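You operate a simulated robot arm through the tools that you are given. There is no shell and no other tool.

The job below is to be done with a simulated two-armed robot. You get a single attempt, and the scene is never put back.

Task
Bend the cable 2 times under the 1 N weight.
Fine: weight in its seat, red knob tight; reset the count before the first bend.
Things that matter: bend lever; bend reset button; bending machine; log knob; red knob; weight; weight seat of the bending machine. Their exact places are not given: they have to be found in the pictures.

It is judged by the outcome, as a careful person would: the job done as asked, and still so three seconds after it is handed in. It fails if anything else is knocked over, pushed out of place, dropped, spilled or broken.

Robot
Two 7-joint arms with two-finger parallel grippers on one trunk, on a base that drives. Base frame: it is fixed to the floor where the robot stands at the start and does not move with it; the origin is under the middle of the robot, x ahead of it, y to its left, z up; the surface under the hand at the start is at about z = 80.5. Lengths are in cm, angles in degrees, forces in N, time in s.
The left shoulder is at the start at [7, 17.7, 112], the right one opposite. With the tool pointing down near the work surface each hand reaches from about 28 to 74 cm from the robot's upright axis, wherever it stands, measured 20 degrees to its own side. Places, roughly: bend lever [50, 0, 90]; bend reset button [50, -20, 80]; bending machine [50, -10, 80]; log knob [50, -10, 80]; red knob [60, -20, 80]; weight seat of the bending machine [50, -20, 80]. Payload 3.43 kg a hand.
The TCP of each hand is the grasp point between the finger pads, 3 cm short of the fingertips. In the tool frame z runs along the fingers and y along their closing line. Largest opening 9.4 cm; finger width 2.8, thickness 1; the body of the gripper, 5 by 9.6 cm, starts 5.5 cm behind the TCP.
Orientation is that of the tool frame in the base frame, as a unit quaternion [w, x, y, z]. With the fingers straight down and closing along the base's y, the tool's x points along the base's -x, its y along +y and its z along -z.

Tools
- The arms move only by the tool move_arm. It takes "left_series", "right_series" or both (then of equal length, played together; a hand with none holds still); each is a list of rows, each a list of 3 entries, a list of its own where there are three numbers: the shift along the tool's x, y, z in cm, then the turn, a rotation vector about the tool's x, y, z in degrees, then the opening, from 0 (shut) to 1 (fully open). In form: [[[tx, ty, tz], [rx, ry, rz], claw], ...]. A call has 1 to 20 rows; each row shifts and turns the commanded pose from where the row before left it, along the tool's axes as they then stand. Each row takes 0.2 s and may step no farther than 5 cm and 8.6 degrees from the row before; otherwise, or with a gripper value out of range, the whole call is refused. Where a pose cannot be reached the arm comes as near as it can. A force on the tool above 40 N (or 10 N above the force at the start of the call, whichever is more), or a blocked arm, ends the call early, and 0.2 s more pass. Each finger travels about 15.3 cm/s and halts on what it meets, pressing with about 33 N; the grip force reading is that of the motor and also rises with nothing between the fingers. The clock runs only during rows and for 0.2 s after the last one: add rows that do not move to give the fingers time. The reply holds the time, the measured pose of the TCP, the force on the tool along the base axes, the opening and the grip force, in the units named above and with some noise, with the torque about the TCP (base axes, N m) and any sound that the robot's microphone picked up.
- Cameras (640 x 400 px; columns grow to the right, rows downward): "scene" is now at [12.31, -1.48, 141.1]; the picture's right is [-0.19, -0.98, -0.00], its down [-0.80, 0.16, -0.58] and it looks along [0.57, -0.11, -0.82] (base axes); focal length 268 px, centre (320, 200). "left" rides on the left gripper at [7.6, -1.4, -10.2] in its tool frame; the picture's right is [0.18, 0.98, 0.00], its down [-0.75, 0.14, -0.64] and it looks along [-0.63, 0.12, 0.77] (tool axes); focal length 243 px, centre (320, 200). "right" rides on the right gripper at [7.6, 1.4, -10.2] in its tool frame; the picture's right is [-0.18, 0.98, 0.00], its down [-0.75, -0.14, -0.64] and it looks along [-0.63, -0.12, 0.77] (tool axes); focal length 243 px, centre (320, 200).
- get_image(camera): a new picture of that camera. The clock stands still meanwhile.
- move_column(by): slides the trunk up (or, below 0, down) by that many cm; the arms and the scene camera ride with it, the base frame stays. It gives what a move gives, with no picture.
- drive_base(legs): drives the robot by 1 to 6 legs, each [ahead, turn to the left] in cm and degrees, along the robot's own axes; the way and the turn of a leg run together, so that a leg with both is an arc; at most 150 cm and 180 degrees a leg. The arms and the cameras ride along, it lands a little off, and it stops where it bumps. It gives what a move gives.
- head_to(pan, tilt): turns the head with the scene camera to pan (to the left, within 86 degrees either way) and tilt (down, from -29 to 69), counted from straight ahead of the robot. It gives what a move gives.
- measure_at(camera, pixels): for up to 12 pixels [column, row] of the newest picture of that camera ("zoom" is the newest enlarged one), the place [x, y, z] in the base frame of the surface seen there, good to about 0.3 cm. The clock stands still meanwhile.
- close_up(camera, box): a new picture of the part [left, top, right, bottom] of that camera's present view, enlarged. The clock stands still meanwhile.
- finish_job(): hands the job in; it is judged then, once.

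Unless the task says otherwise, let go and move clear before handing in.

The tools are called after ">>>" as name(argument=value, ...) on one line, values as JSON. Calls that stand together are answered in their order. move_arm: Moves the arms, as the interface text tells. Its arguments: {"type":"object","properties":{"left_series":{"type":"array","items":{"type":"array"}},"right_series":{"type":"array","items":{"type":"array"}}},"required":[]} The other tools are called the same way: move_column (by) slides the trunk up or down; drive_base (legs) drives the base; head_to (pan, tilt) turns the head that bears the scene camera; get_image (camera) takes a picture; measure_at (camera, pixels) gives the place of the surface under pixels of a picture; close_up (camera, box) takes an enlarged picture of a part of a camera's view; finish_job () hands the job in.

At the start:

```text
clock: 0.0
left_eef_pos: [41.28, 10.04, 114.82]
left_ee_rot: [-0.001, 0.0, 1.0, 0.001]
left_force: [-0.6, -0.3, -0.2]
left_ft_torque: [0.03, 0.0, -0.01]
left_finger_gap: 9.39
left_grasp_force: 0.0
right_eef_pos: [40.31, -27.79, 109.86]
right_ee_rot: [0.0, 0.0, 1.0, 0.001]
right_force: [0.3, 0.3, 0.3]
right_ft_torque: [0.04, -0.01, -0.03]
right_finger_gap: 9.43
right_grasp_force: 0.1
trunk travel left (down, up): [-70.0, 14.0]
robot x, y, heading: [0.15, -0.02, -0.2]
head pan, tilt: [-11.0, 54.6]
```

scene: 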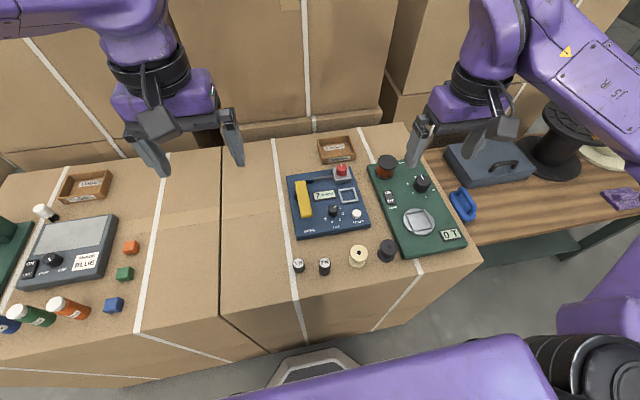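
right: 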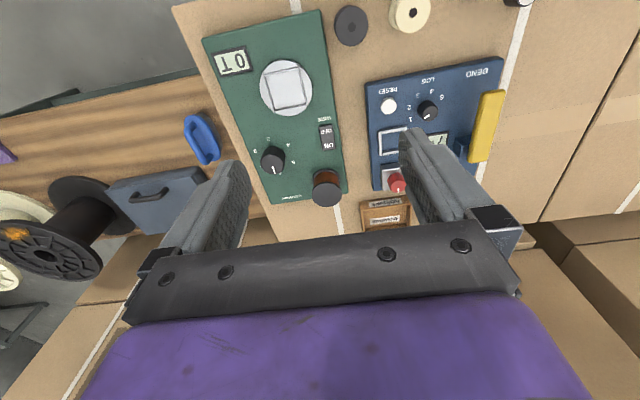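
left: 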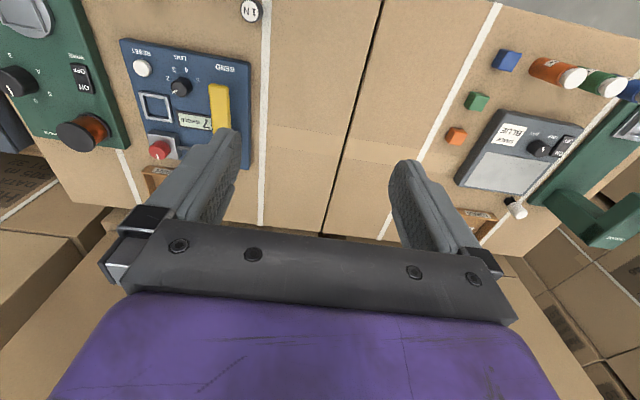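

The blue bending machine shows around pixels (290-370, 170-240) in the scene picture, with weights at (298,265) and (324,267). I'll look at it enlarged.

>>> close_up(camera="scene", box=[270, 130, 400, 211])

>>> close_up(camera="scene", box=[270, 200, 400, 281])

>>> close_up(camera="left", box=[110, 0, 290, 200])

>>> close_up(camera="right", box=[340, 0, 540, 240])

```text
4.92 times, centred on (335, 170) of scene
```

zoom: 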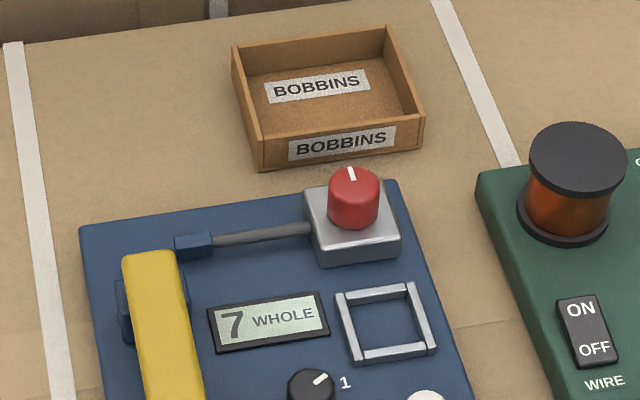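

```text
4.92 times, centred on (335, 240) of scene
```

zoom: 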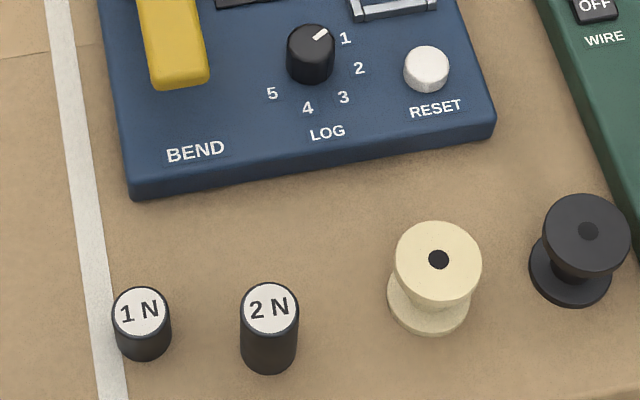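

```text
2.00 times, centred on (200, 100) of left
```

zoom: 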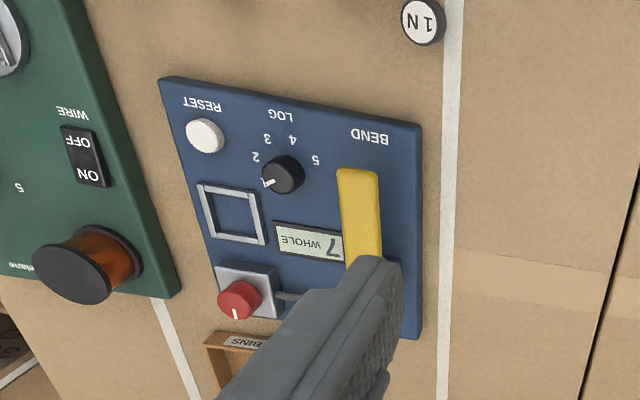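

```text
1.67 times, centred on (440, 120) of right
```

zoom: 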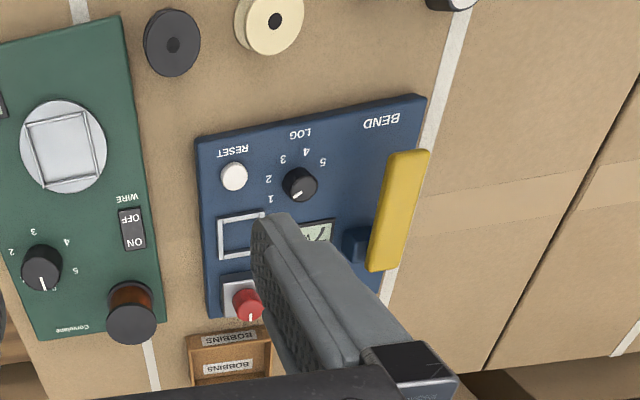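

The display reads "7 WHOLE" and the red knob's mark points away from the robot. Next I'll measure the main parts from the scene picture.

>>> close_up(camera="scene", box=[270, 130, 400, 211])

>>> measure_at(camera="zoom", pixels=[[352, 183], [352, 215], [385, 245], [362, 258], [318, 255], [150, 258], [175, 380], [195, 240], [385, 330], [345, 295], [432, 350], [270, 320]])

>>> close_up(camera="scene", box=[270, 200, 400, 281])

>>> measure_at(camera="zoom", pixels=[[140, 310], [140, 350], [270, 308], [427, 62], [310, 45], [180, 75], [150, 130], [230, 230], [395, 8], [140, 190], [485, 130], [438, 240]])

```text
4.92 times, centred on (335, 170) of scene
```

zoom: 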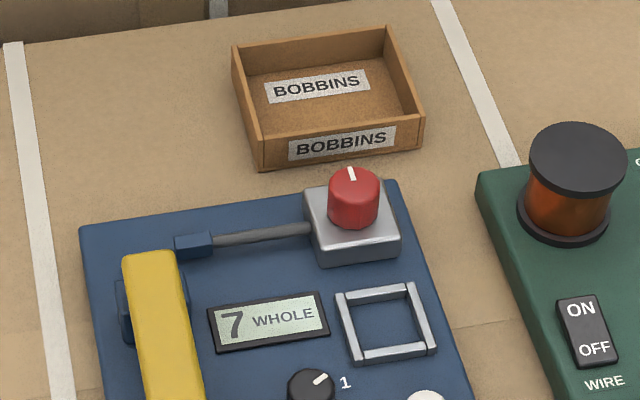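

```text
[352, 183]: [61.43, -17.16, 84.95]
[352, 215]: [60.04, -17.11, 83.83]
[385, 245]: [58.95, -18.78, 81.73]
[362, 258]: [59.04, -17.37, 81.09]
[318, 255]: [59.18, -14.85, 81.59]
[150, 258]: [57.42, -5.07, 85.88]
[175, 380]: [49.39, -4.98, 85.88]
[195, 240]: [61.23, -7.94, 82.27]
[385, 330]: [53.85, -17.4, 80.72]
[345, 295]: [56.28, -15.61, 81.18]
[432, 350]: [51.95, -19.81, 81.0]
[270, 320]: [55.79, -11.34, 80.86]
```

```text
4.92 times, centred on (335, 240) of scene
```

zoom: 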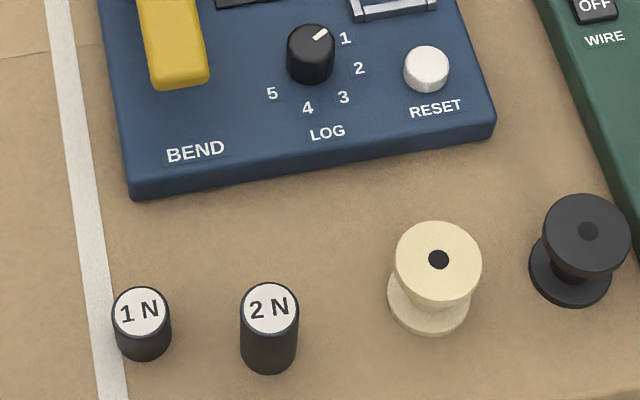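

```text
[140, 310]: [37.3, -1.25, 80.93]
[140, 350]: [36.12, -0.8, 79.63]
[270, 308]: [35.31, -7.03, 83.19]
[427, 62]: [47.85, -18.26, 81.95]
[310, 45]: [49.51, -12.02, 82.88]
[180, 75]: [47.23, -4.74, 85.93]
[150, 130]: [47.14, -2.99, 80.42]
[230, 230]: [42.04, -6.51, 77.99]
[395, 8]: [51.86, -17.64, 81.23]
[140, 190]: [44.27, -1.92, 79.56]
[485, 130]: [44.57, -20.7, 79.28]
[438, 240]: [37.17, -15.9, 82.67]
```

The weight "1 N" stands near (37.3, -1.2) with its top at z≈81, and the seat frame centre is near (54, -17.5). I'll look closer at the lever and the knob before touching anything.

>>> close_up(camera="scene", box=[284, 165, 332, 225])

>>> close_up(camera="scene", box=[325, 155, 365, 190])

>>> close_up(camera="right", box=[430, 70, 520, 180])

>>> close_up(camera="left", box=[120, 60, 250, 180])

```text
6.67 times, centred on (308, 195) of scene
```

zoom: 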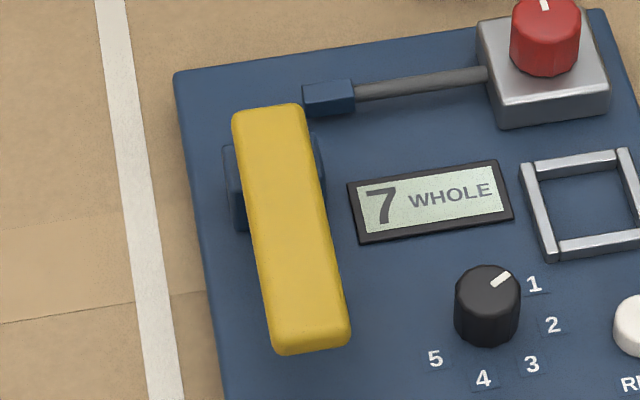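

```text
11.43 times, centred on (345, 172) of scene
```

zoom: 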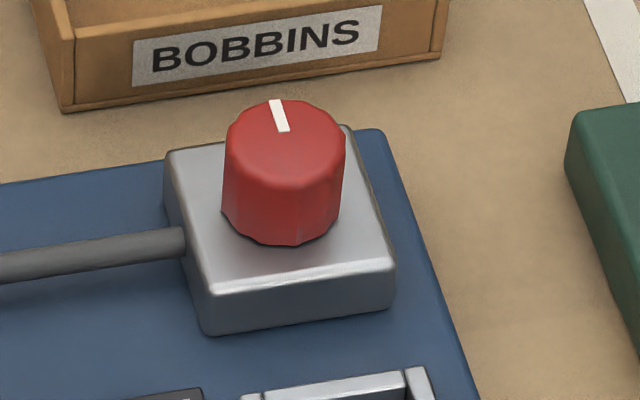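

```text
3.64 times, centred on (475, 125) of right
```

zoom: 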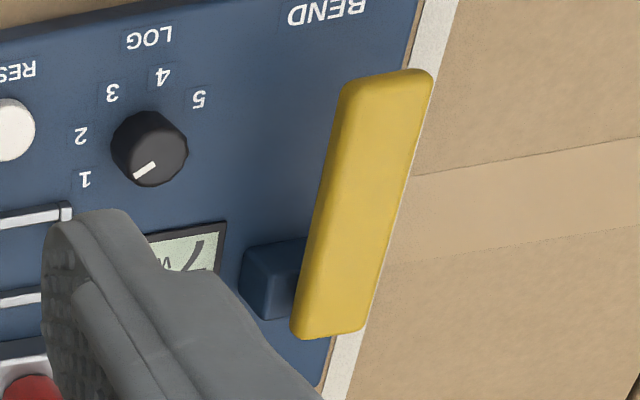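

```text
3.33 times, centred on (185, 120) of left
```

zoom: 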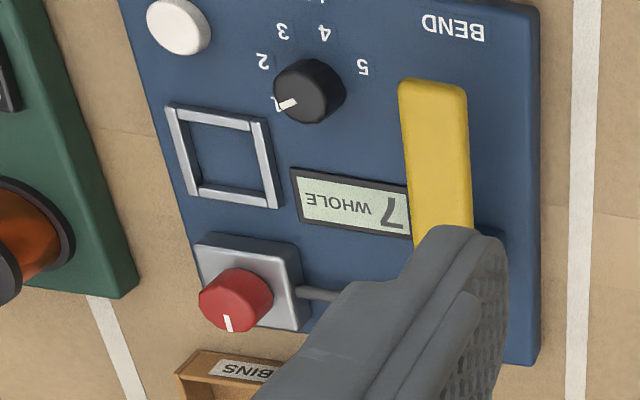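

The lever is a yellow bar on a block at x≈56, level at z≈85.9, and the seat is empty. I'll move the left hand aside and bring the right hand above the 1 N weight.

>>> move_arm(left_series=[[[0, 3, 0], [0, 0, 0], 1], [[0, 3, 0], [0, 0, 0], 1], [[0, 3, 0], [0, 0, 0], 1], [[0, 3, 0], [0, 0, 0], 1], [[0, 3, 0], [0, 0, 0], 1], [[0, 0, 0], [0, 0, 0], 1], [[0, 0, 0], [0, 0, 0], 1], [[0, 0, 0], [0, 0, 0], 1], [[0, 0, 0], [0, 0, 0], 1], [[0, 0, 0], [0, 0, 0], 1], [[0, 0, 0], [0, 0, 0], 1], [[0, 0, 0], [0, 0, 0], 1]], right_series=[[[0, 0, 0], [0, 0, 0], 0.55], [[0.3, 2.66, 0], [0, 0, 0], 0.55], [[0.3, 2.66, 0], [0, 0, 0], 0.55], [[0.3, 2.66, 0], [0, 0, 0], 0.55], [[0.3, 2.66, 1], [0, 0, 0], 0.55], [[0.3, 2.66, 1], [0, 0, 0], 0.55], [[0.3, 2.66, 1], [0, 0, 0], 0.55], [[0.3, 2.66, 2], [0, 0, 0], 0.55], [[0.3, 2.66, 2], [0, 0, 0], 0.55], [[0.3, 2.66, 3], [0, 0, 0], 0.55], [[0.3, 2.66, 3], [0, 0, 0], 0.55], [[0, 0, 2], [0, 0, 0], 0.55]])

>>> get_image(camera="right")

>>> get_image(camera="scene")

```text
clock: 2.6
left_eef_pos: [41.19, 24.82, 114.8]
left_ee_rot: [0.0, 0.0, 1.0, -0.001]
left_force: [-0.2, -0.8, 0.8]
left_ft_torque: [0.01, 0.06, 0.01]
left_finger_gap: 9.38
left_grasp_force: 0.1
right_eef_pos: [45.65, -8.02, 93.54]
right_ee_rot: [0.0, 0.0, 1.0, 0.0]
right_force: [0.0, -0.9, 0.2]
right_ft_torque: [0.01, 0.0, -0.03]
right_finger_gap: 5.18
right_grasp_force: 0.0
right hand out of reach, approached as far as the arm can: row 4, 5, 6, 7, 8, 9, 10
trunk travel left (down, up): [-70.0, 14.0]
robot x, y, heading: [-0.38, 0.35, 0.1]
head pan, tilt: [-11.0, 54.6]
```

```text
taken
```

right: 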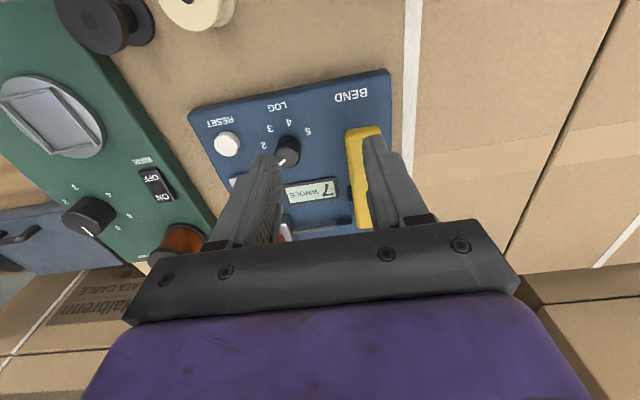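

```text
taken
```

scene: 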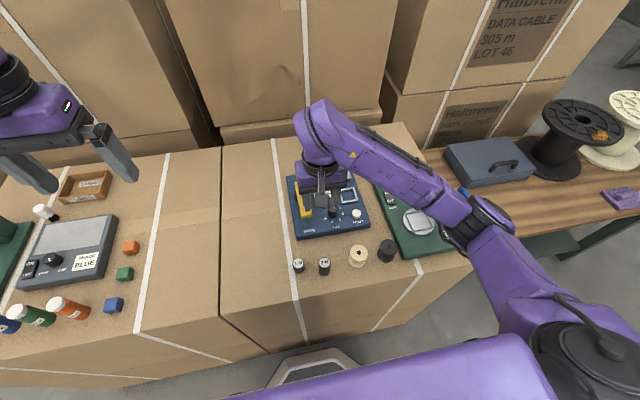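

The right hand stopped at (45.6, -8.0, 93.5) because the higher path was out of reach. I'll try going on to the weight from this lower height.

>>> move_arm(right_series=[[[2, 1.7, 0], [0, 0, 0], 0.55], [[2, 1.7, 0], [0, 0, 0], 0.55], [[2, 1.7, 0], [0, 0, 0], 0.55], [[2.2, 1.7, 0], [0, 0, 0], 0.55], [[0, 0, 0], [0, 0, 0], 0.55]])

>>> get_image(camera="right")

```text
clock: 3.8
left_eef_pos: [41.08, 24.87, 114.76]
left_ee_rot: [0.0, 0.001, 1.0, -0.001]
left_force: [-0.8, -0.4, -0.3]
left_ft_torque: [-0.02, -0.04, -0.02]
left_finger_gap: 9.41
left_grasp_force: 0.0
right_eef_pos: [43.53, -3.15, 89.45]
right_ee_rot: [0.001, -0.002, 1.0, 0.002]
right_force: [-0.2, 0.0, 0.8]
right_ft_torque: [0.02, 0.0, -0.01]
right_finger_gap: 5.17
right_grasp_force: 0.1
right hand out of reach, approached as far as the arm can: row 1, 2, 3, 4
trunk travel left (down, up): [-70.0, 14.0]
robot x, y, heading: [-0.38, 0.3, 0.0]
head pan, tilt: [-11.0, 54.6]
```

```text
taken
```

right: 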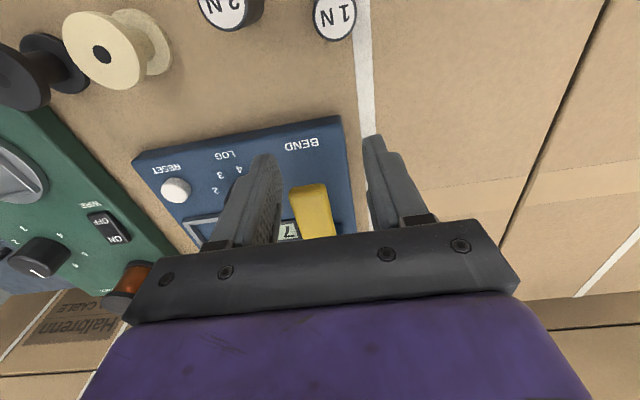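

The hand sank to z 89.5, so its tips are just above the lever, and this spot is at the reach limit. I'll raise the hand, move it outward, and drive back about 14 cm to get room.

>>> move_arm(right_series=[[[0, 0, -2], [0, 0, 0], 0.55], [[0, -2, -2], [0, 0, 0], 0.55], [[0, -2, -2], [0, 0, 0], 0.55], [[0, -3, -2], [0, 0, 0], 0.55], [[0, -3, -2], [0, 0, 0], 0.55], [[0, -3, -2], [0, 0, 0], 0.55], [[0, -3, -2], [0, 0, 0], 0.55], [[0, 0, 0], [0, 0, 0], 0.55]])

>>> drive_base(legs=[[-14, 0]])

>>> get_image(camera="scene")

```text
clock: 5.6
left_eef_pos: [41.09, 24.93, 114.76]
left_ee_rot: [0.0, 0.0, 1.0, -0.001]
left_force: [-0.4, 0.7, -0.2]
left_ft_torque: [0.01, -0.01, 0.02]
left_finger_gap: 9.39
left_grasp_force: 0.1
right_eef_pos: [45.06, -19.83, 102.65]
right_ee_rot: [0.0, 0.0, 1.0, 0.0]
right_force: [1.2, 0.1, 0.6]
right_ft_torque: [-0.01, -0.01, 0.01]
right_finger_gap: 5.17
right_grasp_force: 0.0
right hand out of reach, approached as far as the arm can: row 1, 2
trunk travel left (down, up): [-70.0, 14.0]
robot x, y, heading: [0.08, 0.32, -0.1]
head pan, tilt: [-11.0, 54.6]
```

```text
clock: 6.9
left_eef_pos: [27.32, 25.01, 114.88]
left_ee_rot: [0.0, 0.0, 1.0, 0.0]
left_force: [0.4, -0.3, -0.1]
left_ft_torque: [-0.02, 0.01, -0.04]
left_finger_gap: 9.4
left_grasp_force: 0.1
right_eef_pos: [31.26, -19.89, 102.59]
right_ee_rot: [0.0, 0.0, 1.0, 0.0]
right_force: [-0.2, 0.2, -0.3]
right_ft_torque: [0.0, -0.04, -0.03]
right_finger_gap: 5.17
right_grasp_force: 0.1
trunk travel left (down, up): [-70.0, 14.0]
robot x, y, heading: [-14.16, -0.15, -0.2]
head pan, tilt: [-11.0, 54.6]
```

```text
taken
```

scene: 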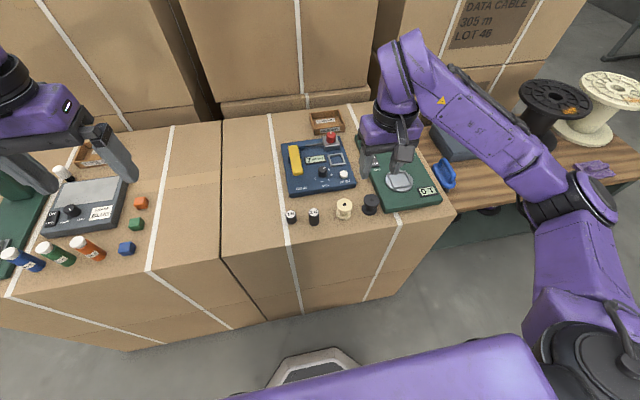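

The robot now stands 14 cm further back, with the weights at about (291,216) and (313,216). I'll move the right hand over the 1 N weight.

>>> move_arm(right_series=[[[-1, 1, 1], [0, 0, 0], 0.55], [[-1, 2.5, 1], [0, 0, 0], 0.55], [[-1, 2.5, 1], [0, 0, 0], 0.55], [[-1, 2.5, 1], [0, 0, 0], 0.55], [[-1, 2.5, 1], [0, 0, 0], 0.55], [[-1, 2.5, 1], [0, 0, 0], 0.55], [[0, 2.5, 1], [0, 0, 0], 0.55], [[0, 2.6, 1], [0, 0, 0], 0.55], [[0, 0, 1], [0, 0, 0], 0.55], [[0, 0, 0], [0, 0, 0], 0.55]])

>>> get_image(camera="right")

>>> get_image(camera="scene")

```text
clock: 9.1
left_eef_pos: [27.11, 25.05, 114.74]
left_ee_rot: [0.0, 0.0, 1.0, 0.0]
left_force: [0.4, -0.1, -0.2]
left_ft_torque: [0.01, 0.0, 0.04]
left_finger_gap: 9.4
left_grasp_force: 0.1
right_eef_pos: [37.13, -1.32, 93.42]
right_ee_rot: [0.0, 0.002, 1.0, 0.0]
right_force: [0.8, -0.2, 0.2]
right_ft_torque: [-0.01, 0.01, 0.04]
right_finger_gap: 5.16
right_grasp_force: 0.1
trunk travel left (down, up): [-70.0, 14.0]
robot x, y, heading: [-14.13, 0.18, -0.4]
head pan, tilt: [-11.0, 54.6]
```

```text
taken
```

right: 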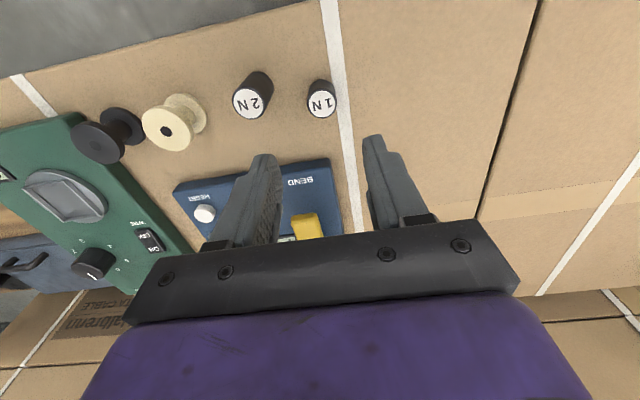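

```text
taken
```

scene: 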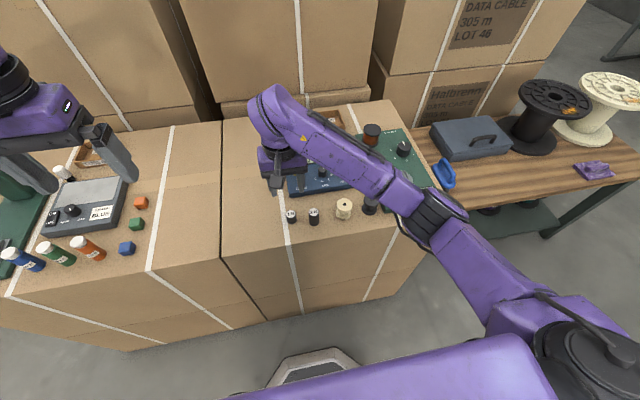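

The 1 N weight is at (321,100) in the right picture. I'll measure its position.

>>> close_up(camera="right", box=[220, 50, 380, 150])

>>> measure_at(camera="right", pixels=[[323, 105], [313, 104], [333, 104], [323, 95], [323, 114], [320, 84], [250, 103], [235, 108]])

```text
4.00 times, centred on (300, 100) of right
```

zoom: 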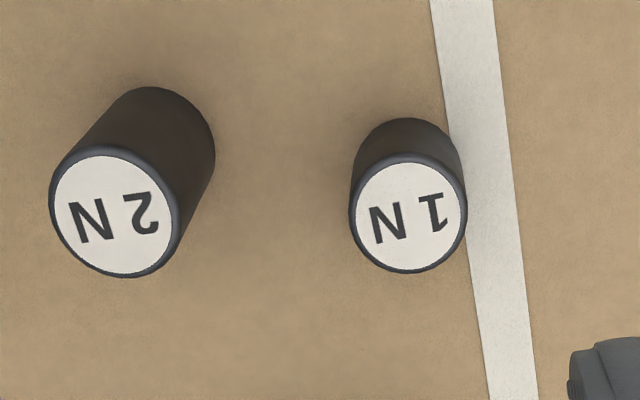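

```text
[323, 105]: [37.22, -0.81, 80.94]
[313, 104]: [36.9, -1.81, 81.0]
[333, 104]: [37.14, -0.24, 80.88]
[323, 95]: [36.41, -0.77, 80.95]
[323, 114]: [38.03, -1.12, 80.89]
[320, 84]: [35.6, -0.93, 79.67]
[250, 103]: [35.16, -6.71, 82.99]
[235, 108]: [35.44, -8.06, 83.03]
```

The weight's top centre is about (37.15, -1.0, 80.9), radius about 1.3 cm and height about 3 cm. I'll go down until the fingertips are at z≈79.2 and close.

>>> move_arm(right_series=[[[0, 0.3, 2], [0, 0, 0], 0.5], [[0, 0, 2], [0, 0, 0], 0.5], [[0, 0, 2], [0, 0, 0], 0.5], [[0, 0, 2], [0, 0, 0], 0.5], [[0, 0, 1], [0, 0, 0], 0.5], [[0, 0, 0], [0, 0, 0], 0.5]])

>>> get_image(camera="right")

```text
clock: 10.5
left_eef_pos: [27.27, 25.0, 114.81]
left_ee_rot: [0.001, 0.0, 1.0, 0.0]
left_force: [-0.7, -0.4, 0.2]
left_ft_torque: [0.02, -0.02, 0.02]
left_finger_gap: 9.41
left_grasp_force: 0.0
right_eef_pos: [37.14, -0.85, 84.31]
right_ee_rot: [0.0, 0.0, 1.0, 0.0]
right_force: [0.3, -0.1, 0.2]
right_ft_torque: [0.0, -0.04, 0.02]
right_finger_gap: 4.7
right_grasp_force: 0.1
trunk travel left (down, up): [-70.0, 14.0]
robot x, y, heading: [-13.69, -0.01, -0.0]
head pan, tilt: [-11.0, 54.6]
```

```text
taken
```

right: 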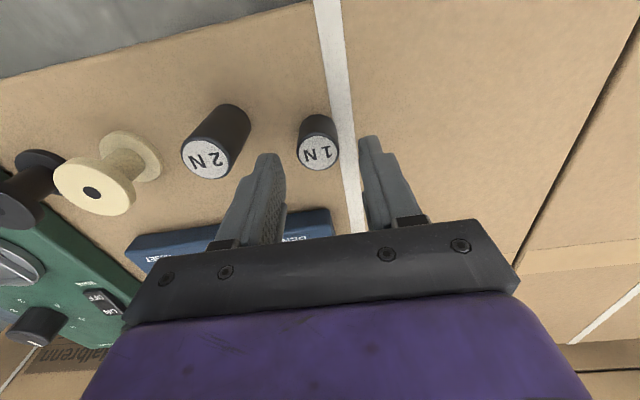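

The weight at (318,153) is centred between the fingertips. I'll go down 2.1 cm and close.

>>> move_arm(right_series=[[[0, -0.1, 1], [0, 0, 0], 0.5], [[0, 0, 1.1], [0, 0, 0], 0.5], [[0, 0, 0], [0, 0, 0], 0.5], [[0, 0, 0], [0, 0, 0], 0.2], [[0, 0, 0], [0, 0, 0], 0.2], [[0, 0, 0], [0, 0, 0], 0.2]])

>>> get_image(camera="right")

```text
clock: 11.9
left_eef_pos: [27.22, 24.93, 114.73]
left_ee_rot: [0.0, 0.0, 1.0, 0.0]
left_force: [-0.1, 0.6, -0.5]
left_ft_torque: [0.02, 0.0, 0.02]
left_finger_gap: 9.37
left_grasp_force: 0.1
right_eef_pos: [37.16, -0.9, 82.48]
right_ee_rot: [0.0, 0.001, 1.0, 0.0]
right_force: [-0.7, -0.7, -0.1]
right_ft_torque: [0.02, 0.01, -0.02]
right_finger_gap: 2.63
right_grasp_force: 32.9
trunk travel left (down, up): [-70.0, 14.0]
robot x, y, heading: [-14.26, -0.05, -0.3]
head pan, tilt: [-11.0, 54.6]
```

```text
taken
```

right: 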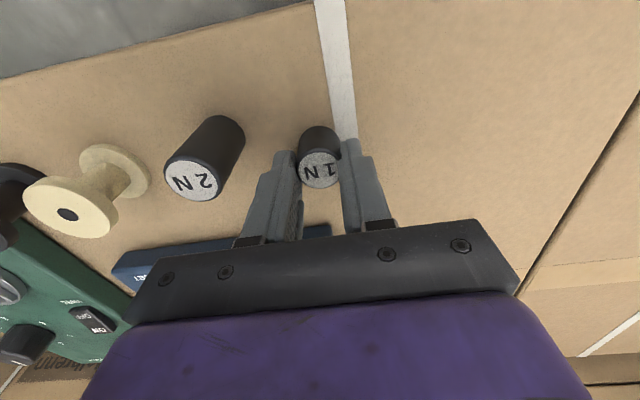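

The fingers hold the weight (gap 2.63, 33 N). I'll lift it and check it visually.

>>> move_arm(right_series=[[[0, 0, -1], [0, 0, 0], 0.2], [[0, 0, -2], [0, 0, 0], 0.2], [[0, 0, -3], [0, 0, 0], 0.2], [[0, 0, -3], [0, 0, 0], 0.2], [[0, 0, -3], [0, 0, 0], 0.2], [[0, 0, 0], [0, 0, 0], 0.2]])

>>> get_image(camera="right")

>>> get_image(camera="scene")

```text
clock: 13.3
left_eef_pos: [27.24, 24.88, 114.67]
left_ee_rot: [0.001, 0.0, 1.0, 0.001]
left_force: [1.5, -0.1, 0.2]
left_ft_torque: [-0.01, 0.02, -0.02]
left_finger_gap: 9.41
left_grasp_force: 0.0
right_eef_pos: [37.21, -1.08, 94.66]
right_ee_rot: [0.0, 0.001, 1.0, 0.0]
right_force: [0.5, -0.4, 0.2]
right_ft_torque: [0.0, 0.02, 0.01]
right_finger_gap: 1.88
right_grasp_force: 0.1
trunk travel left (down, up): [-70.0, 14.0]
robot x, y, heading: [-13.97, 0.08, -0.1]
head pan, tilt: [-11.0, 54.6]
```

```text
taken
```

right: 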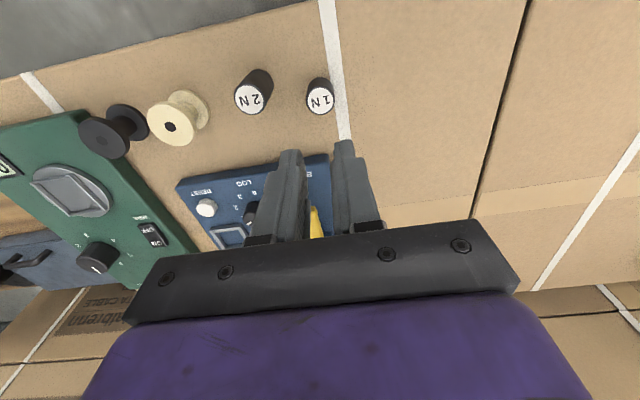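

```text
taken
```

scene: 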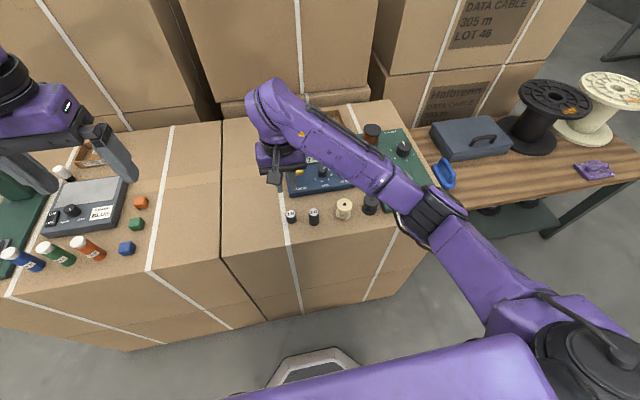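

The weight slipped out and still stands at (320,98). I'll measure the weight and the fingertips again.

>>> close_up(camera="right", box=[260, 60, 420, 180])

>>> measure_at(camera="right", pixels=[[322, 100], [311, 100], [331, 97], [320, 110], [320, 93], [318, 84], [317, 79], [300, 95], [290, 154], [342, 144], [345, 150], [317, 72]])

```text
3.33 times, centred on (340, 120) of right
```

zoom: 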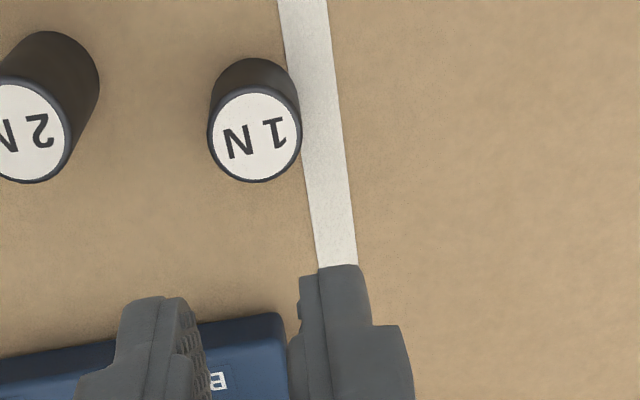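

```text
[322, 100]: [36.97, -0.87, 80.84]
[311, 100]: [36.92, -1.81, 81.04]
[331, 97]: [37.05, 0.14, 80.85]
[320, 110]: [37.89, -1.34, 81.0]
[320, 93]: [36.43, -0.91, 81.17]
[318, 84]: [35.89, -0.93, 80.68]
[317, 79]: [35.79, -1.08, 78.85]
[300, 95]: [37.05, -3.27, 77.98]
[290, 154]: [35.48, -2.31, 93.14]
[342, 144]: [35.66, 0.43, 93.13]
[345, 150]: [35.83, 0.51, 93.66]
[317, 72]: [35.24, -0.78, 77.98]
```

The weight sits at (37.0, -0.95), and the fingertips look rounded, so my earlier grip was too shallow. I'll grip deeper, with the TCP at z≈81.6, then lift a little and check.

>>> move_arm(right_series=[[[0.15, 0.1, 2], [0, 0, 0], 0.5], [[0, 0, 3], [0, 0, 0], 0.5], [[0, 0, 3], [0, 0, 0], 0.5], [[0, 0, 3], [0, 0, 0], 0.5], [[0, 0, 1], [0, 0, 0], 0.5], [[0, 0, 1], [0, 0, 0], 0.5], [[0, 0, 0], [0, 0, 0], 0.5]])

>>> get_image(camera="right")

```text
clock: 14.9
left_eef_pos: [27.22, 24.97, 114.83]
left_ee_rot: [0.0, 0.0, 1.0, 0.0]
left_force: [0.2, 0.4, -0.3]
left_ft_torque: [0.01, 0.01, -0.01]
left_finger_gap: 9.39
left_grasp_force: 0.1
right_eef_pos: [36.96, -0.95, 81.41]
right_ee_rot: [0.0, 0.0, 1.0, -0.001]
right_force: [0.5, 0.0, 0.2]
right_ft_torque: [0.01, -0.02, -0.03]
right_finger_gap: 4.7
right_grasp_force: 0.1
trunk travel left (down, up): [-70.0, 14.0]
robot x, y, heading: [-13.96, 0.14, -0.2]
head pan, tilt: [-11.0, 54.6]
```

```text
taken
```

right: 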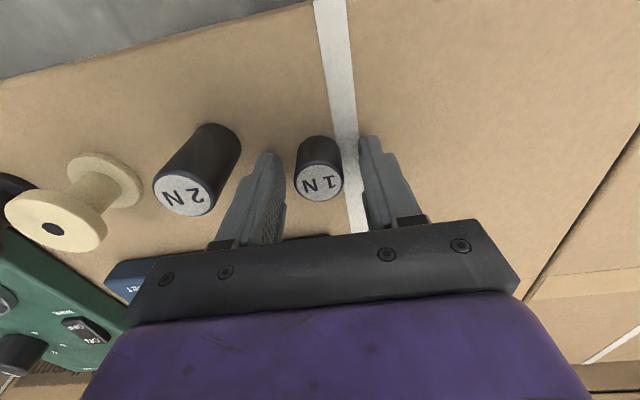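

Now I'll close on it with a stronger command and lift slowly by 2 cm.

>>> move_arm(right_series=[[[0, 0, 0], [0, 0, 0], 0.15], [[0, 0, 0], [0, 0, 0], 0.1], [[0, 0, 0], [0, 0, 0], 0.1], [[0, 0, 0], [0, 0, 0], 0.1], [[0, 0, -0.5], [0, 0, 0], 0.1], [[0, 0, -0.5], [0, 0, 0], 0.1], [[0, 0, -1], [0, 0, 0], 0.1], [[0, 0, 0], [0, 0, 0], 0.1]])

>>> get_image(camera="right")

```text
clock: 16.7
left_eef_pos: [27.32, 24.84, 114.81]
left_ee_rot: [0.0, 0.0, 1.0, 0.0]
left_force: [0.3, -0.8, -0.5]
left_ft_torque: [-0.01, -0.01, 0.01]
left_finger_gap: 9.4
left_grasp_force: 0.0
right_eef_pos: [36.98, -0.9, 83.51]
right_ee_rot: [0.0, 0.002, 1.0, 0.001]
right_force: [0.7, -0.7, -2.2]
right_ft_torque: [0.0, 0.02, 0.01]
right_finger_gap: 2.64
right_grasp_force: 32.6
trunk travel left (down, up): [-70.0, 14.0]
robot x, y, heading: [-14.03, 0.03, 0.2]
head pan, tilt: [-11.0, 54.6]
```

```text
taken
```

right: 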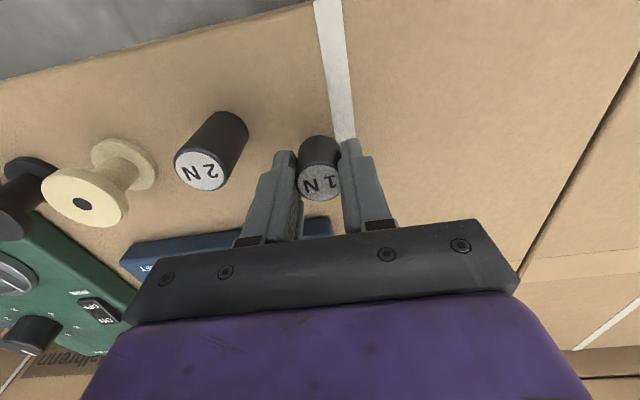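

The weight came up with the fingers this time (reading -2.2 N). I'll lift it higher and re-measure the seat from the scene camera.

>>> move_arm(right_series=[[[0, 0, -1], [0, 0, 0], 0.1], [[0, 0, -1.5], [0, 0, 0], 0.1], [[0, 0, -2], [0, 0, 0], 0.1], [[0, 0, -2], [0, 0, 0], 0.1], [[0, 0, -2], [0, 0, 0], 0.1], [[0, 0, -2], [0, 0, 0], 0.1], [[0, 0, -1], [0, 0, 0], 0.1], [[0, 0, 0], [0, 0, 0], 0.1]])

>>> get_image(camera="right")

>>> close_up(camera="scene", box=[270, 120, 370, 200])

```text
clock: 18.5
left_eef_pos: [27.23, 25.0, 114.76]
left_ee_rot: [0.001, -0.001, 1.0, 0.0]
left_force: [0.5, 0.0, -0.4]
left_ft_torque: [0.01, 0.02, 0.01]
left_finger_gap: 9.38
left_grasp_force: 0.0
right_eef_pos: [37.13, -0.84, 94.99]
right_ee_rot: [0.001, 0.0, 1.0, -0.001]
right_force: [-0.1, 0.3, -1.7]
right_ft_torque: [-0.02, -0.02, 0.01]
right_finger_gap: 2.64
right_grasp_force: 32.7
trunk travel left (down, up): [-70.0, 14.0]
robot x, y, heading: [-14.1, -0.2, -0.2]
head pan, tilt: [-11.0, 54.6]
```

```text
taken
```

right: 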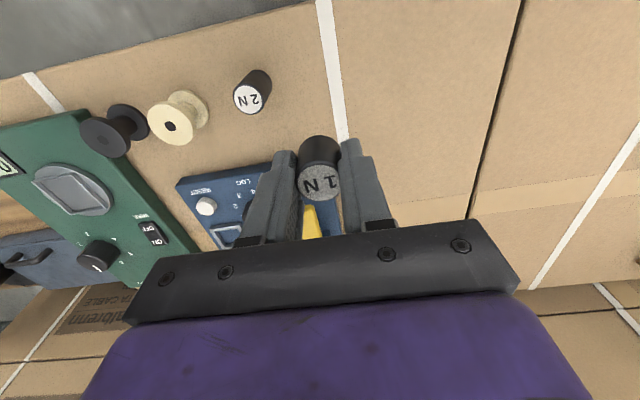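

```text
5.00 times, centred on (320, 160) of scene
```

zoom: 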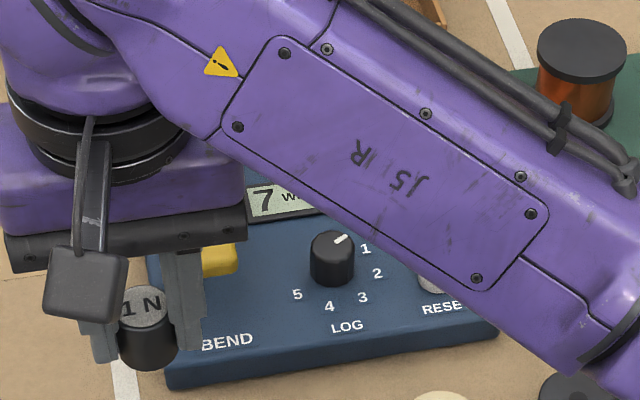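

The weight is still held at (320,180). I'll swing to the seat's right side so the right camera sees the seat without the hand in the way.

>>> move_arm(right_series=[[[-0.5, -2, -0.5], [0, 0, 0], 0.1], [[-1.2, -3, -0.5], [0, 0, 0], 0.1], [[-1.2, -3, 0], [0, 0, 0], 0.1], [[-1.2, -3, 0], [0, 0, 0], 0.1], [[-1.2, -3, 0], [0, 0, 0], 0.1], [[-1.2, -3, 0], [0, 0, 0], 0.1], [[-1.2, -3, 0], [0, 0, 0], 0.1], [[-1.2, -3, 0], [0, 0, 0], 0.1], [[0, -1.5, 0], [0, 0, 0], 0.1], [[0, 0, 0], [0, 0, 0], 0.1]])

>>> get_image(camera="right")

>>> get_image(camera="scene")

```text
clock: 20.7
left_eef_pos: [27.25, 25.07, 114.87]
left_ee_rot: [0.0, 0.0, 1.0, 0.0]
left_force: [-0.5, -0.1, -0.3]
left_ft_torque: [0.01, -0.03, -0.04]
left_finger_gap: 9.44
left_grasp_force: 0.2
right_eef_pos: [45.93, -25.44, 95.89]
right_ee_rot: [0.0, 0.001, 1.0, 0.0]
right_force: [0.3, -0.4, -1.3]
right_ft_torque: [-0.01, -0.02, -0.02]
right_finger_gap: 2.67
right_grasp_force: 33.2
trunk travel left (down, up): [-70.0, 14.0]
robot x, y, heading: [-14.01, -0.01, -0.0]
head pan, tilt: [-11.0, 54.6]
```

```text
taken
```

right: 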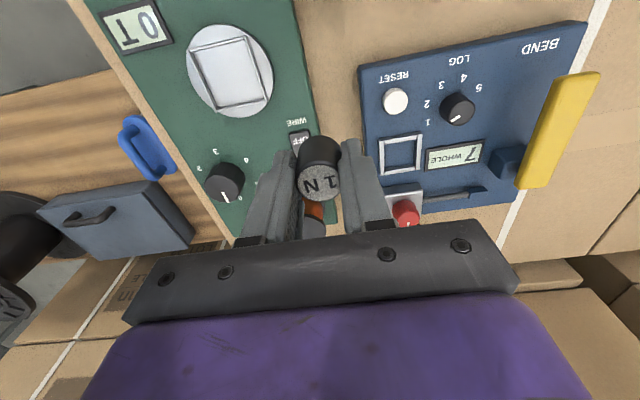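

```text
taken
```

scene: 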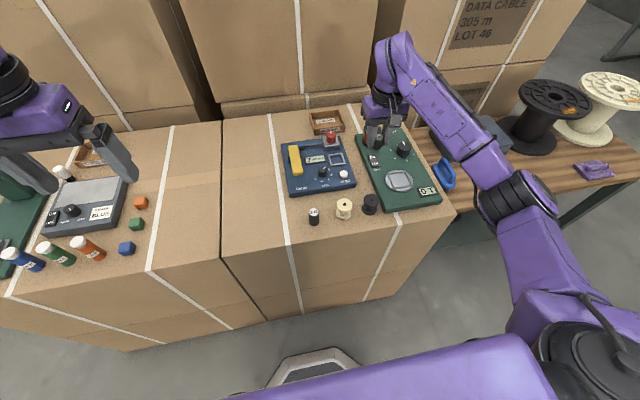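

>>> close_up(camera="right", box=[360, 120, 440, 230])

>>> close_up(camera="scene", box=[310, 120, 360, 190])

```text
3.64 times, centred on (400, 175) of right
```

zoom: 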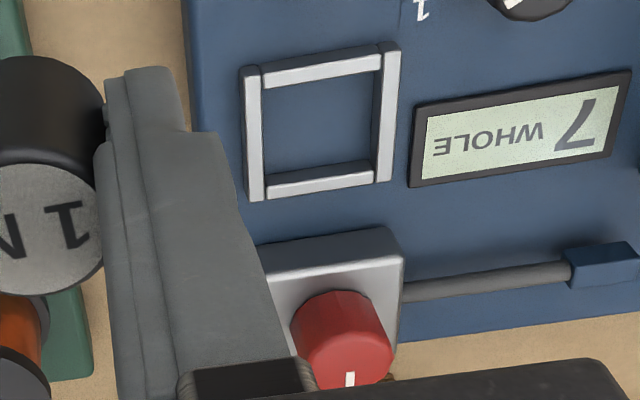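

```text
5.71 times, centred on (335, 155) of scene
```

zoom: 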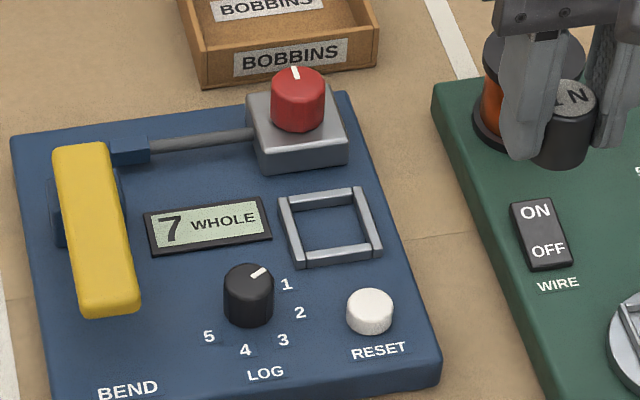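

>>> measure_at(camera="zoom", pixels=[[285, 200], [362, 193], [300, 259], [374, 250], [325, 192], [338, 256], [291, 228], [367, 218], [330, 228], [297, 80], [312, 155], [280, 160]])

>>> close_up(camera="right", box=[360, 120, 440, 230])

>>> measure_at(camera="zoom", pixels=[[250, 80], [395, 50], [255, 192], [383, 175], [318, 68], [320, 180], [255, 140], [387, 112], [320, 125]])

```text
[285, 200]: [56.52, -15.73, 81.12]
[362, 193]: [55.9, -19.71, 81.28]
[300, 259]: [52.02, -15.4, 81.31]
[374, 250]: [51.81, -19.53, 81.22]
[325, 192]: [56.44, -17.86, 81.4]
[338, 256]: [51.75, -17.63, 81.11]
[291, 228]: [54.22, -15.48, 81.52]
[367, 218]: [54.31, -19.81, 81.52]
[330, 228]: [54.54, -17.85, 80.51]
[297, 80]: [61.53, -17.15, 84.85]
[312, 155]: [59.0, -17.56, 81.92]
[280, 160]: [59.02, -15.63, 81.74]
```

```text
3.64 times, centred on (400, 175) of right
```

zoom: 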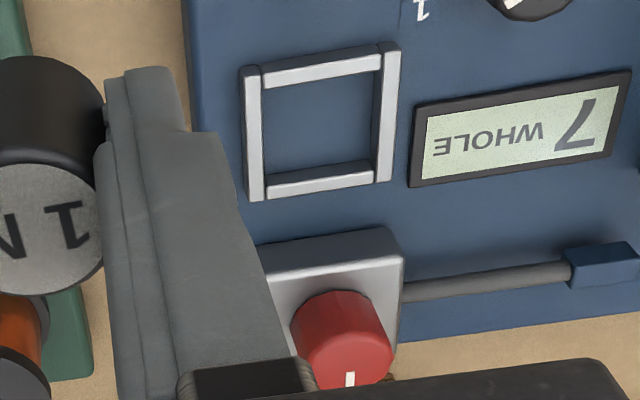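

```text
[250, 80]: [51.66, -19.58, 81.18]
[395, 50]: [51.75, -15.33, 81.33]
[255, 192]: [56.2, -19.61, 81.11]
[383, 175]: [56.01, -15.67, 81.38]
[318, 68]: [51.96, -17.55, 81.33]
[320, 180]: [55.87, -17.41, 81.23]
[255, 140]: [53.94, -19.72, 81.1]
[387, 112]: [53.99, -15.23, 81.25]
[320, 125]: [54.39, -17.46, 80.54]
```

The seat centre works out to about (54.0, -17.55), with the floor at z 80.5 and the frame top at 81.3. I'll move over it at z≈88 and check.

>>> move_arm(right_series=[[[-2, 2, 0], [0, 0, 0], 0.1], [[-2, 2, 0], [0, 0, 0], 0.1], [[-2, 2, 0], [0, 0, 0], 0.1], [[-2.05, 1.9, 1], [0, 0, 0], 0.1], [[0, 0, 2], [0, 0, 0], 0.1], [[0, 0, 2], [0, 0, 0], 0.1], [[0, 0, 2], [0, 0, 0], 0.1], [[0, 0, 1], [0, 0, 0], 0.1], [[0, 0, 0], [0, 0, 0], 0.1]])

>>> close_up(camera="right", box=[220, 80, 420, 240])

>>> close_up(camera="scene", box=[290, 110, 370, 200])

```text
clock: 22.7
left_eef_pos: [27.24, 24.92, 114.75]
left_ee_rot: [0.0, 0.001, 1.0, 0.0]
left_force: [-0.3, -0.4, -0.1]
left_ft_torque: [-0.02, -0.02, -0.02]
left_finger_gap: 9.38
left_grasp_force: 0.0
right_eef_pos: [54.01, -17.45, 88.05]
right_ee_rot: [0.0, 0.0, 1.0, 0.0]
right_force: [-0.6, -0.8, -1.8]
right_ft_torque: [-0.04, -0.01, -0.02]
right_finger_gap: 2.65
right_grasp_force: 33.2
trunk travel left (down, up): [-70.0, 14.0]
robot x, y, heading: [-14.19, 0.01, -0.2]
head pan, tilt: [-11.0, 54.6]
```

```text
2.50 times, centred on (320, 160) of right
```

zoom: 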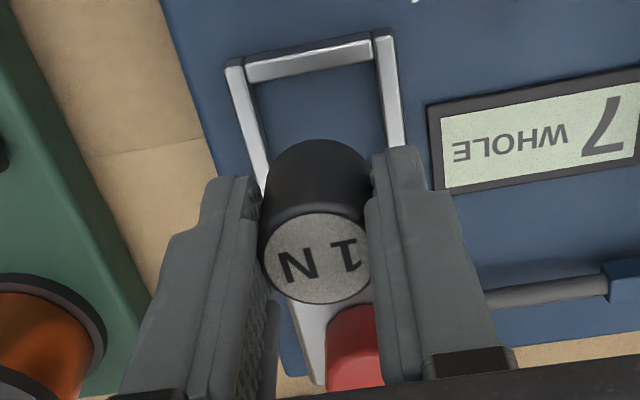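

```text
4.44 times, centred on (330, 155) of scene
```

zoom: 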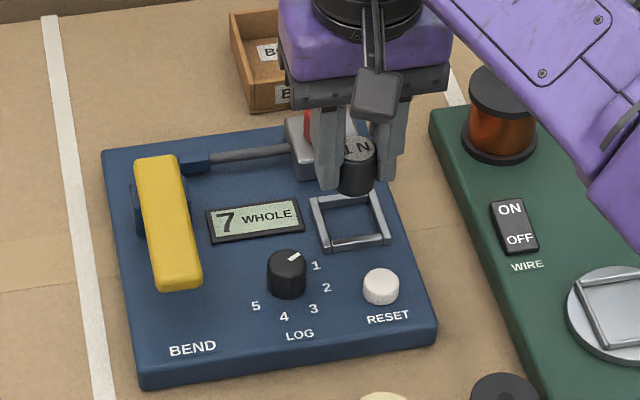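

The weight hangs over the frame, centred between the fingers. I'll lower it to TCP z≈84.4 in small steps.

>>> move_arm(right_series=[[[0, -0.1, 1], [0, 0, 0], 0.1], [[0, 0, 1], [0, 0, 0], 0.1], [[0, 0, 0.6], [0, 0, 0], 0.1], [[0, 0, 0.5], [0, 0, 0], 0.1], [[0, 0, 0.4], [0, 0, 0], 0.1], [[0, 0, 0], [0, 0, 0], 0.1]])

>>> get_image(camera="right")

>>> close_up(camera="scene", box=[310, 120, 360, 190])

```text
clock: 24.1
left_eef_pos: [27.26, 24.84, 114.82]
left_ee_rot: [0.0, -0.001, 1.0, 0.0]
left_force: [0.4, 0.1, -0.3]
left_ft_torque: [0.01, -0.02, 0.04]
left_finger_gap: 9.43
left_grasp_force: 0.1
right_eef_pos: [53.93, -17.71, 84.53]
right_ee_rot: [0.001, 0.0, 1.0, 0.001]
right_force: [0.5, -0.8, -1.0]
right_ft_torque: [-0.02, -0.01, -0.02]
right_finger_gap: 2.65
right_grasp_force: 33.1
trunk travel left (down, up): [-70.0, 14.0]
robot x, y, heading: [-13.85, 0.16, -0.2]
head pan, tilt: [-11.0, 54.6]
```

```text
taken
```

right: 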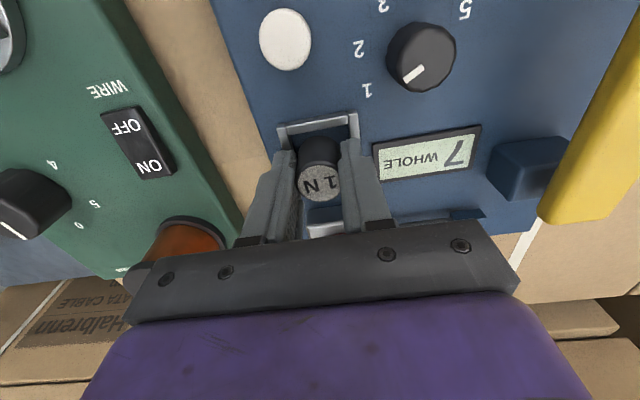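

```text
5.71 times, centred on (335, 155) of scene
```

zoom: 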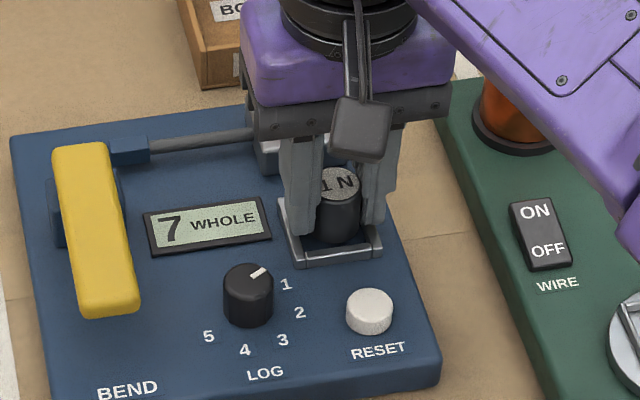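

The weight sits inside the frame just above its floor. I'll go down a touch more, open slowly and rise.

>>> move_arm(right_series=[[[0, 0, 0.3], [0, 0, 0], 0.1], [[0, 0, 0.2], [0, 0, 0], 0.1], [[0, 0, 0], [0, 0, 0], 0.1], [[0, 0, 0], [0, 0, 0], 0.3], [[0, 0, 0], [0, 0, 0], 0.36], [[0, 0, 0], [0, 0, 0], 0.42], [[0, 0, 0], [0, 0, 0], 0.45], [[0, 0, -0.5], [0, 0, 0], 0.45], [[0, 0, -1], [0, 0, 0], 0.45], [[0, 0, -2], [0, 0, 0], 0.45], [[0, 0, -3], [0, 0, 0], 0.45], [[0, 0, -3], [0, 0, 0], 0.45], [[0, 0, 0], [0, 0, 0], 0.45]])

>>> get_image(camera="right")

>>> close_up(camera="scene", box=[310, 120, 360, 190])

```text
clock: 26.9
left_eef_pos: [27.24, 24.83, 114.74]
left_ee_rot: [0.0, 0.0, 1.0, 0.0]
left_force: [-0.9, 0.0, 0.1]
left_ft_torque: [-0.03, 0.02, 0.04]
left_finger_gap: 9.39
left_grasp_force: 0.0
right_eef_pos: [54.04, -18.02, 93.31]
right_ee_rot: [-0.001, 0.002, 1.0, 0.0]
right_force: [0.4, 0.3, -0.2]
right_ft_torque: [0.0, 0.01, 0.03]
right_finger_gap: 4.23
right_grasp_force: 0.1
trunk travel left (down, up): [-70.0, 14.0]
robot x, y, heading: [-14.1, 0.05, -0.1]
head pan, tilt: [-11.0, 54.6]
```

```text
taken
```

right: 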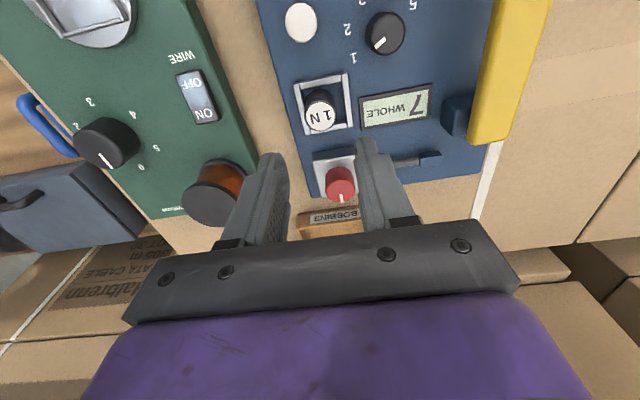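

```text
5.71 times, centred on (335, 155) of scene
```

zoom: 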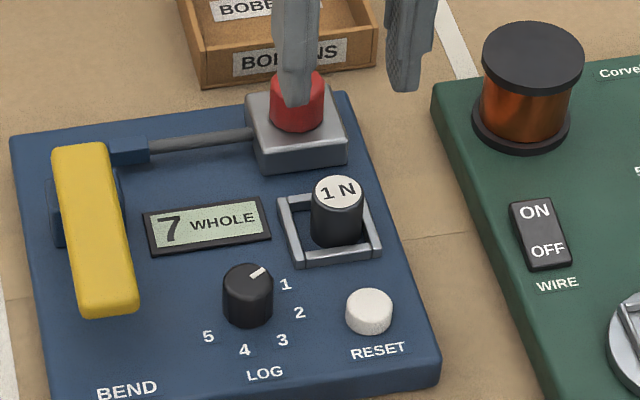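

The 1 N weight stands in its frame. Next is the red knob, so I'll measure its top from both cameras.

>>> close_up(camera="right", box=[300, 140, 380, 220])

>>> measure_at(camera="right", pixels=[[340, 186], [340, 200], [340, 174], [328, 184], [352, 182], [332, 160], [322, 117], [312, 117], [332, 115]])

```text
5.00 times, centred on (340, 180) of right
```

zoom: 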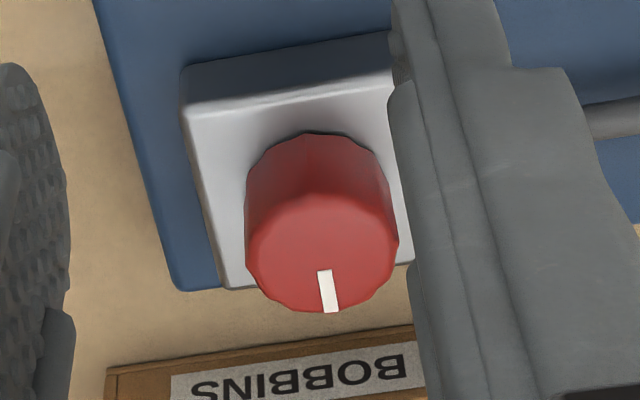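

```text
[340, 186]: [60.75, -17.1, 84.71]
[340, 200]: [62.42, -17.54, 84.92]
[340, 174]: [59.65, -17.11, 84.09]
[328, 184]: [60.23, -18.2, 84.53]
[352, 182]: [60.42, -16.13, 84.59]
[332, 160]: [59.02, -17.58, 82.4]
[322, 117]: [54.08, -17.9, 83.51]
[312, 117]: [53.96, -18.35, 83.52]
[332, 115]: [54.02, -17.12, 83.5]
```

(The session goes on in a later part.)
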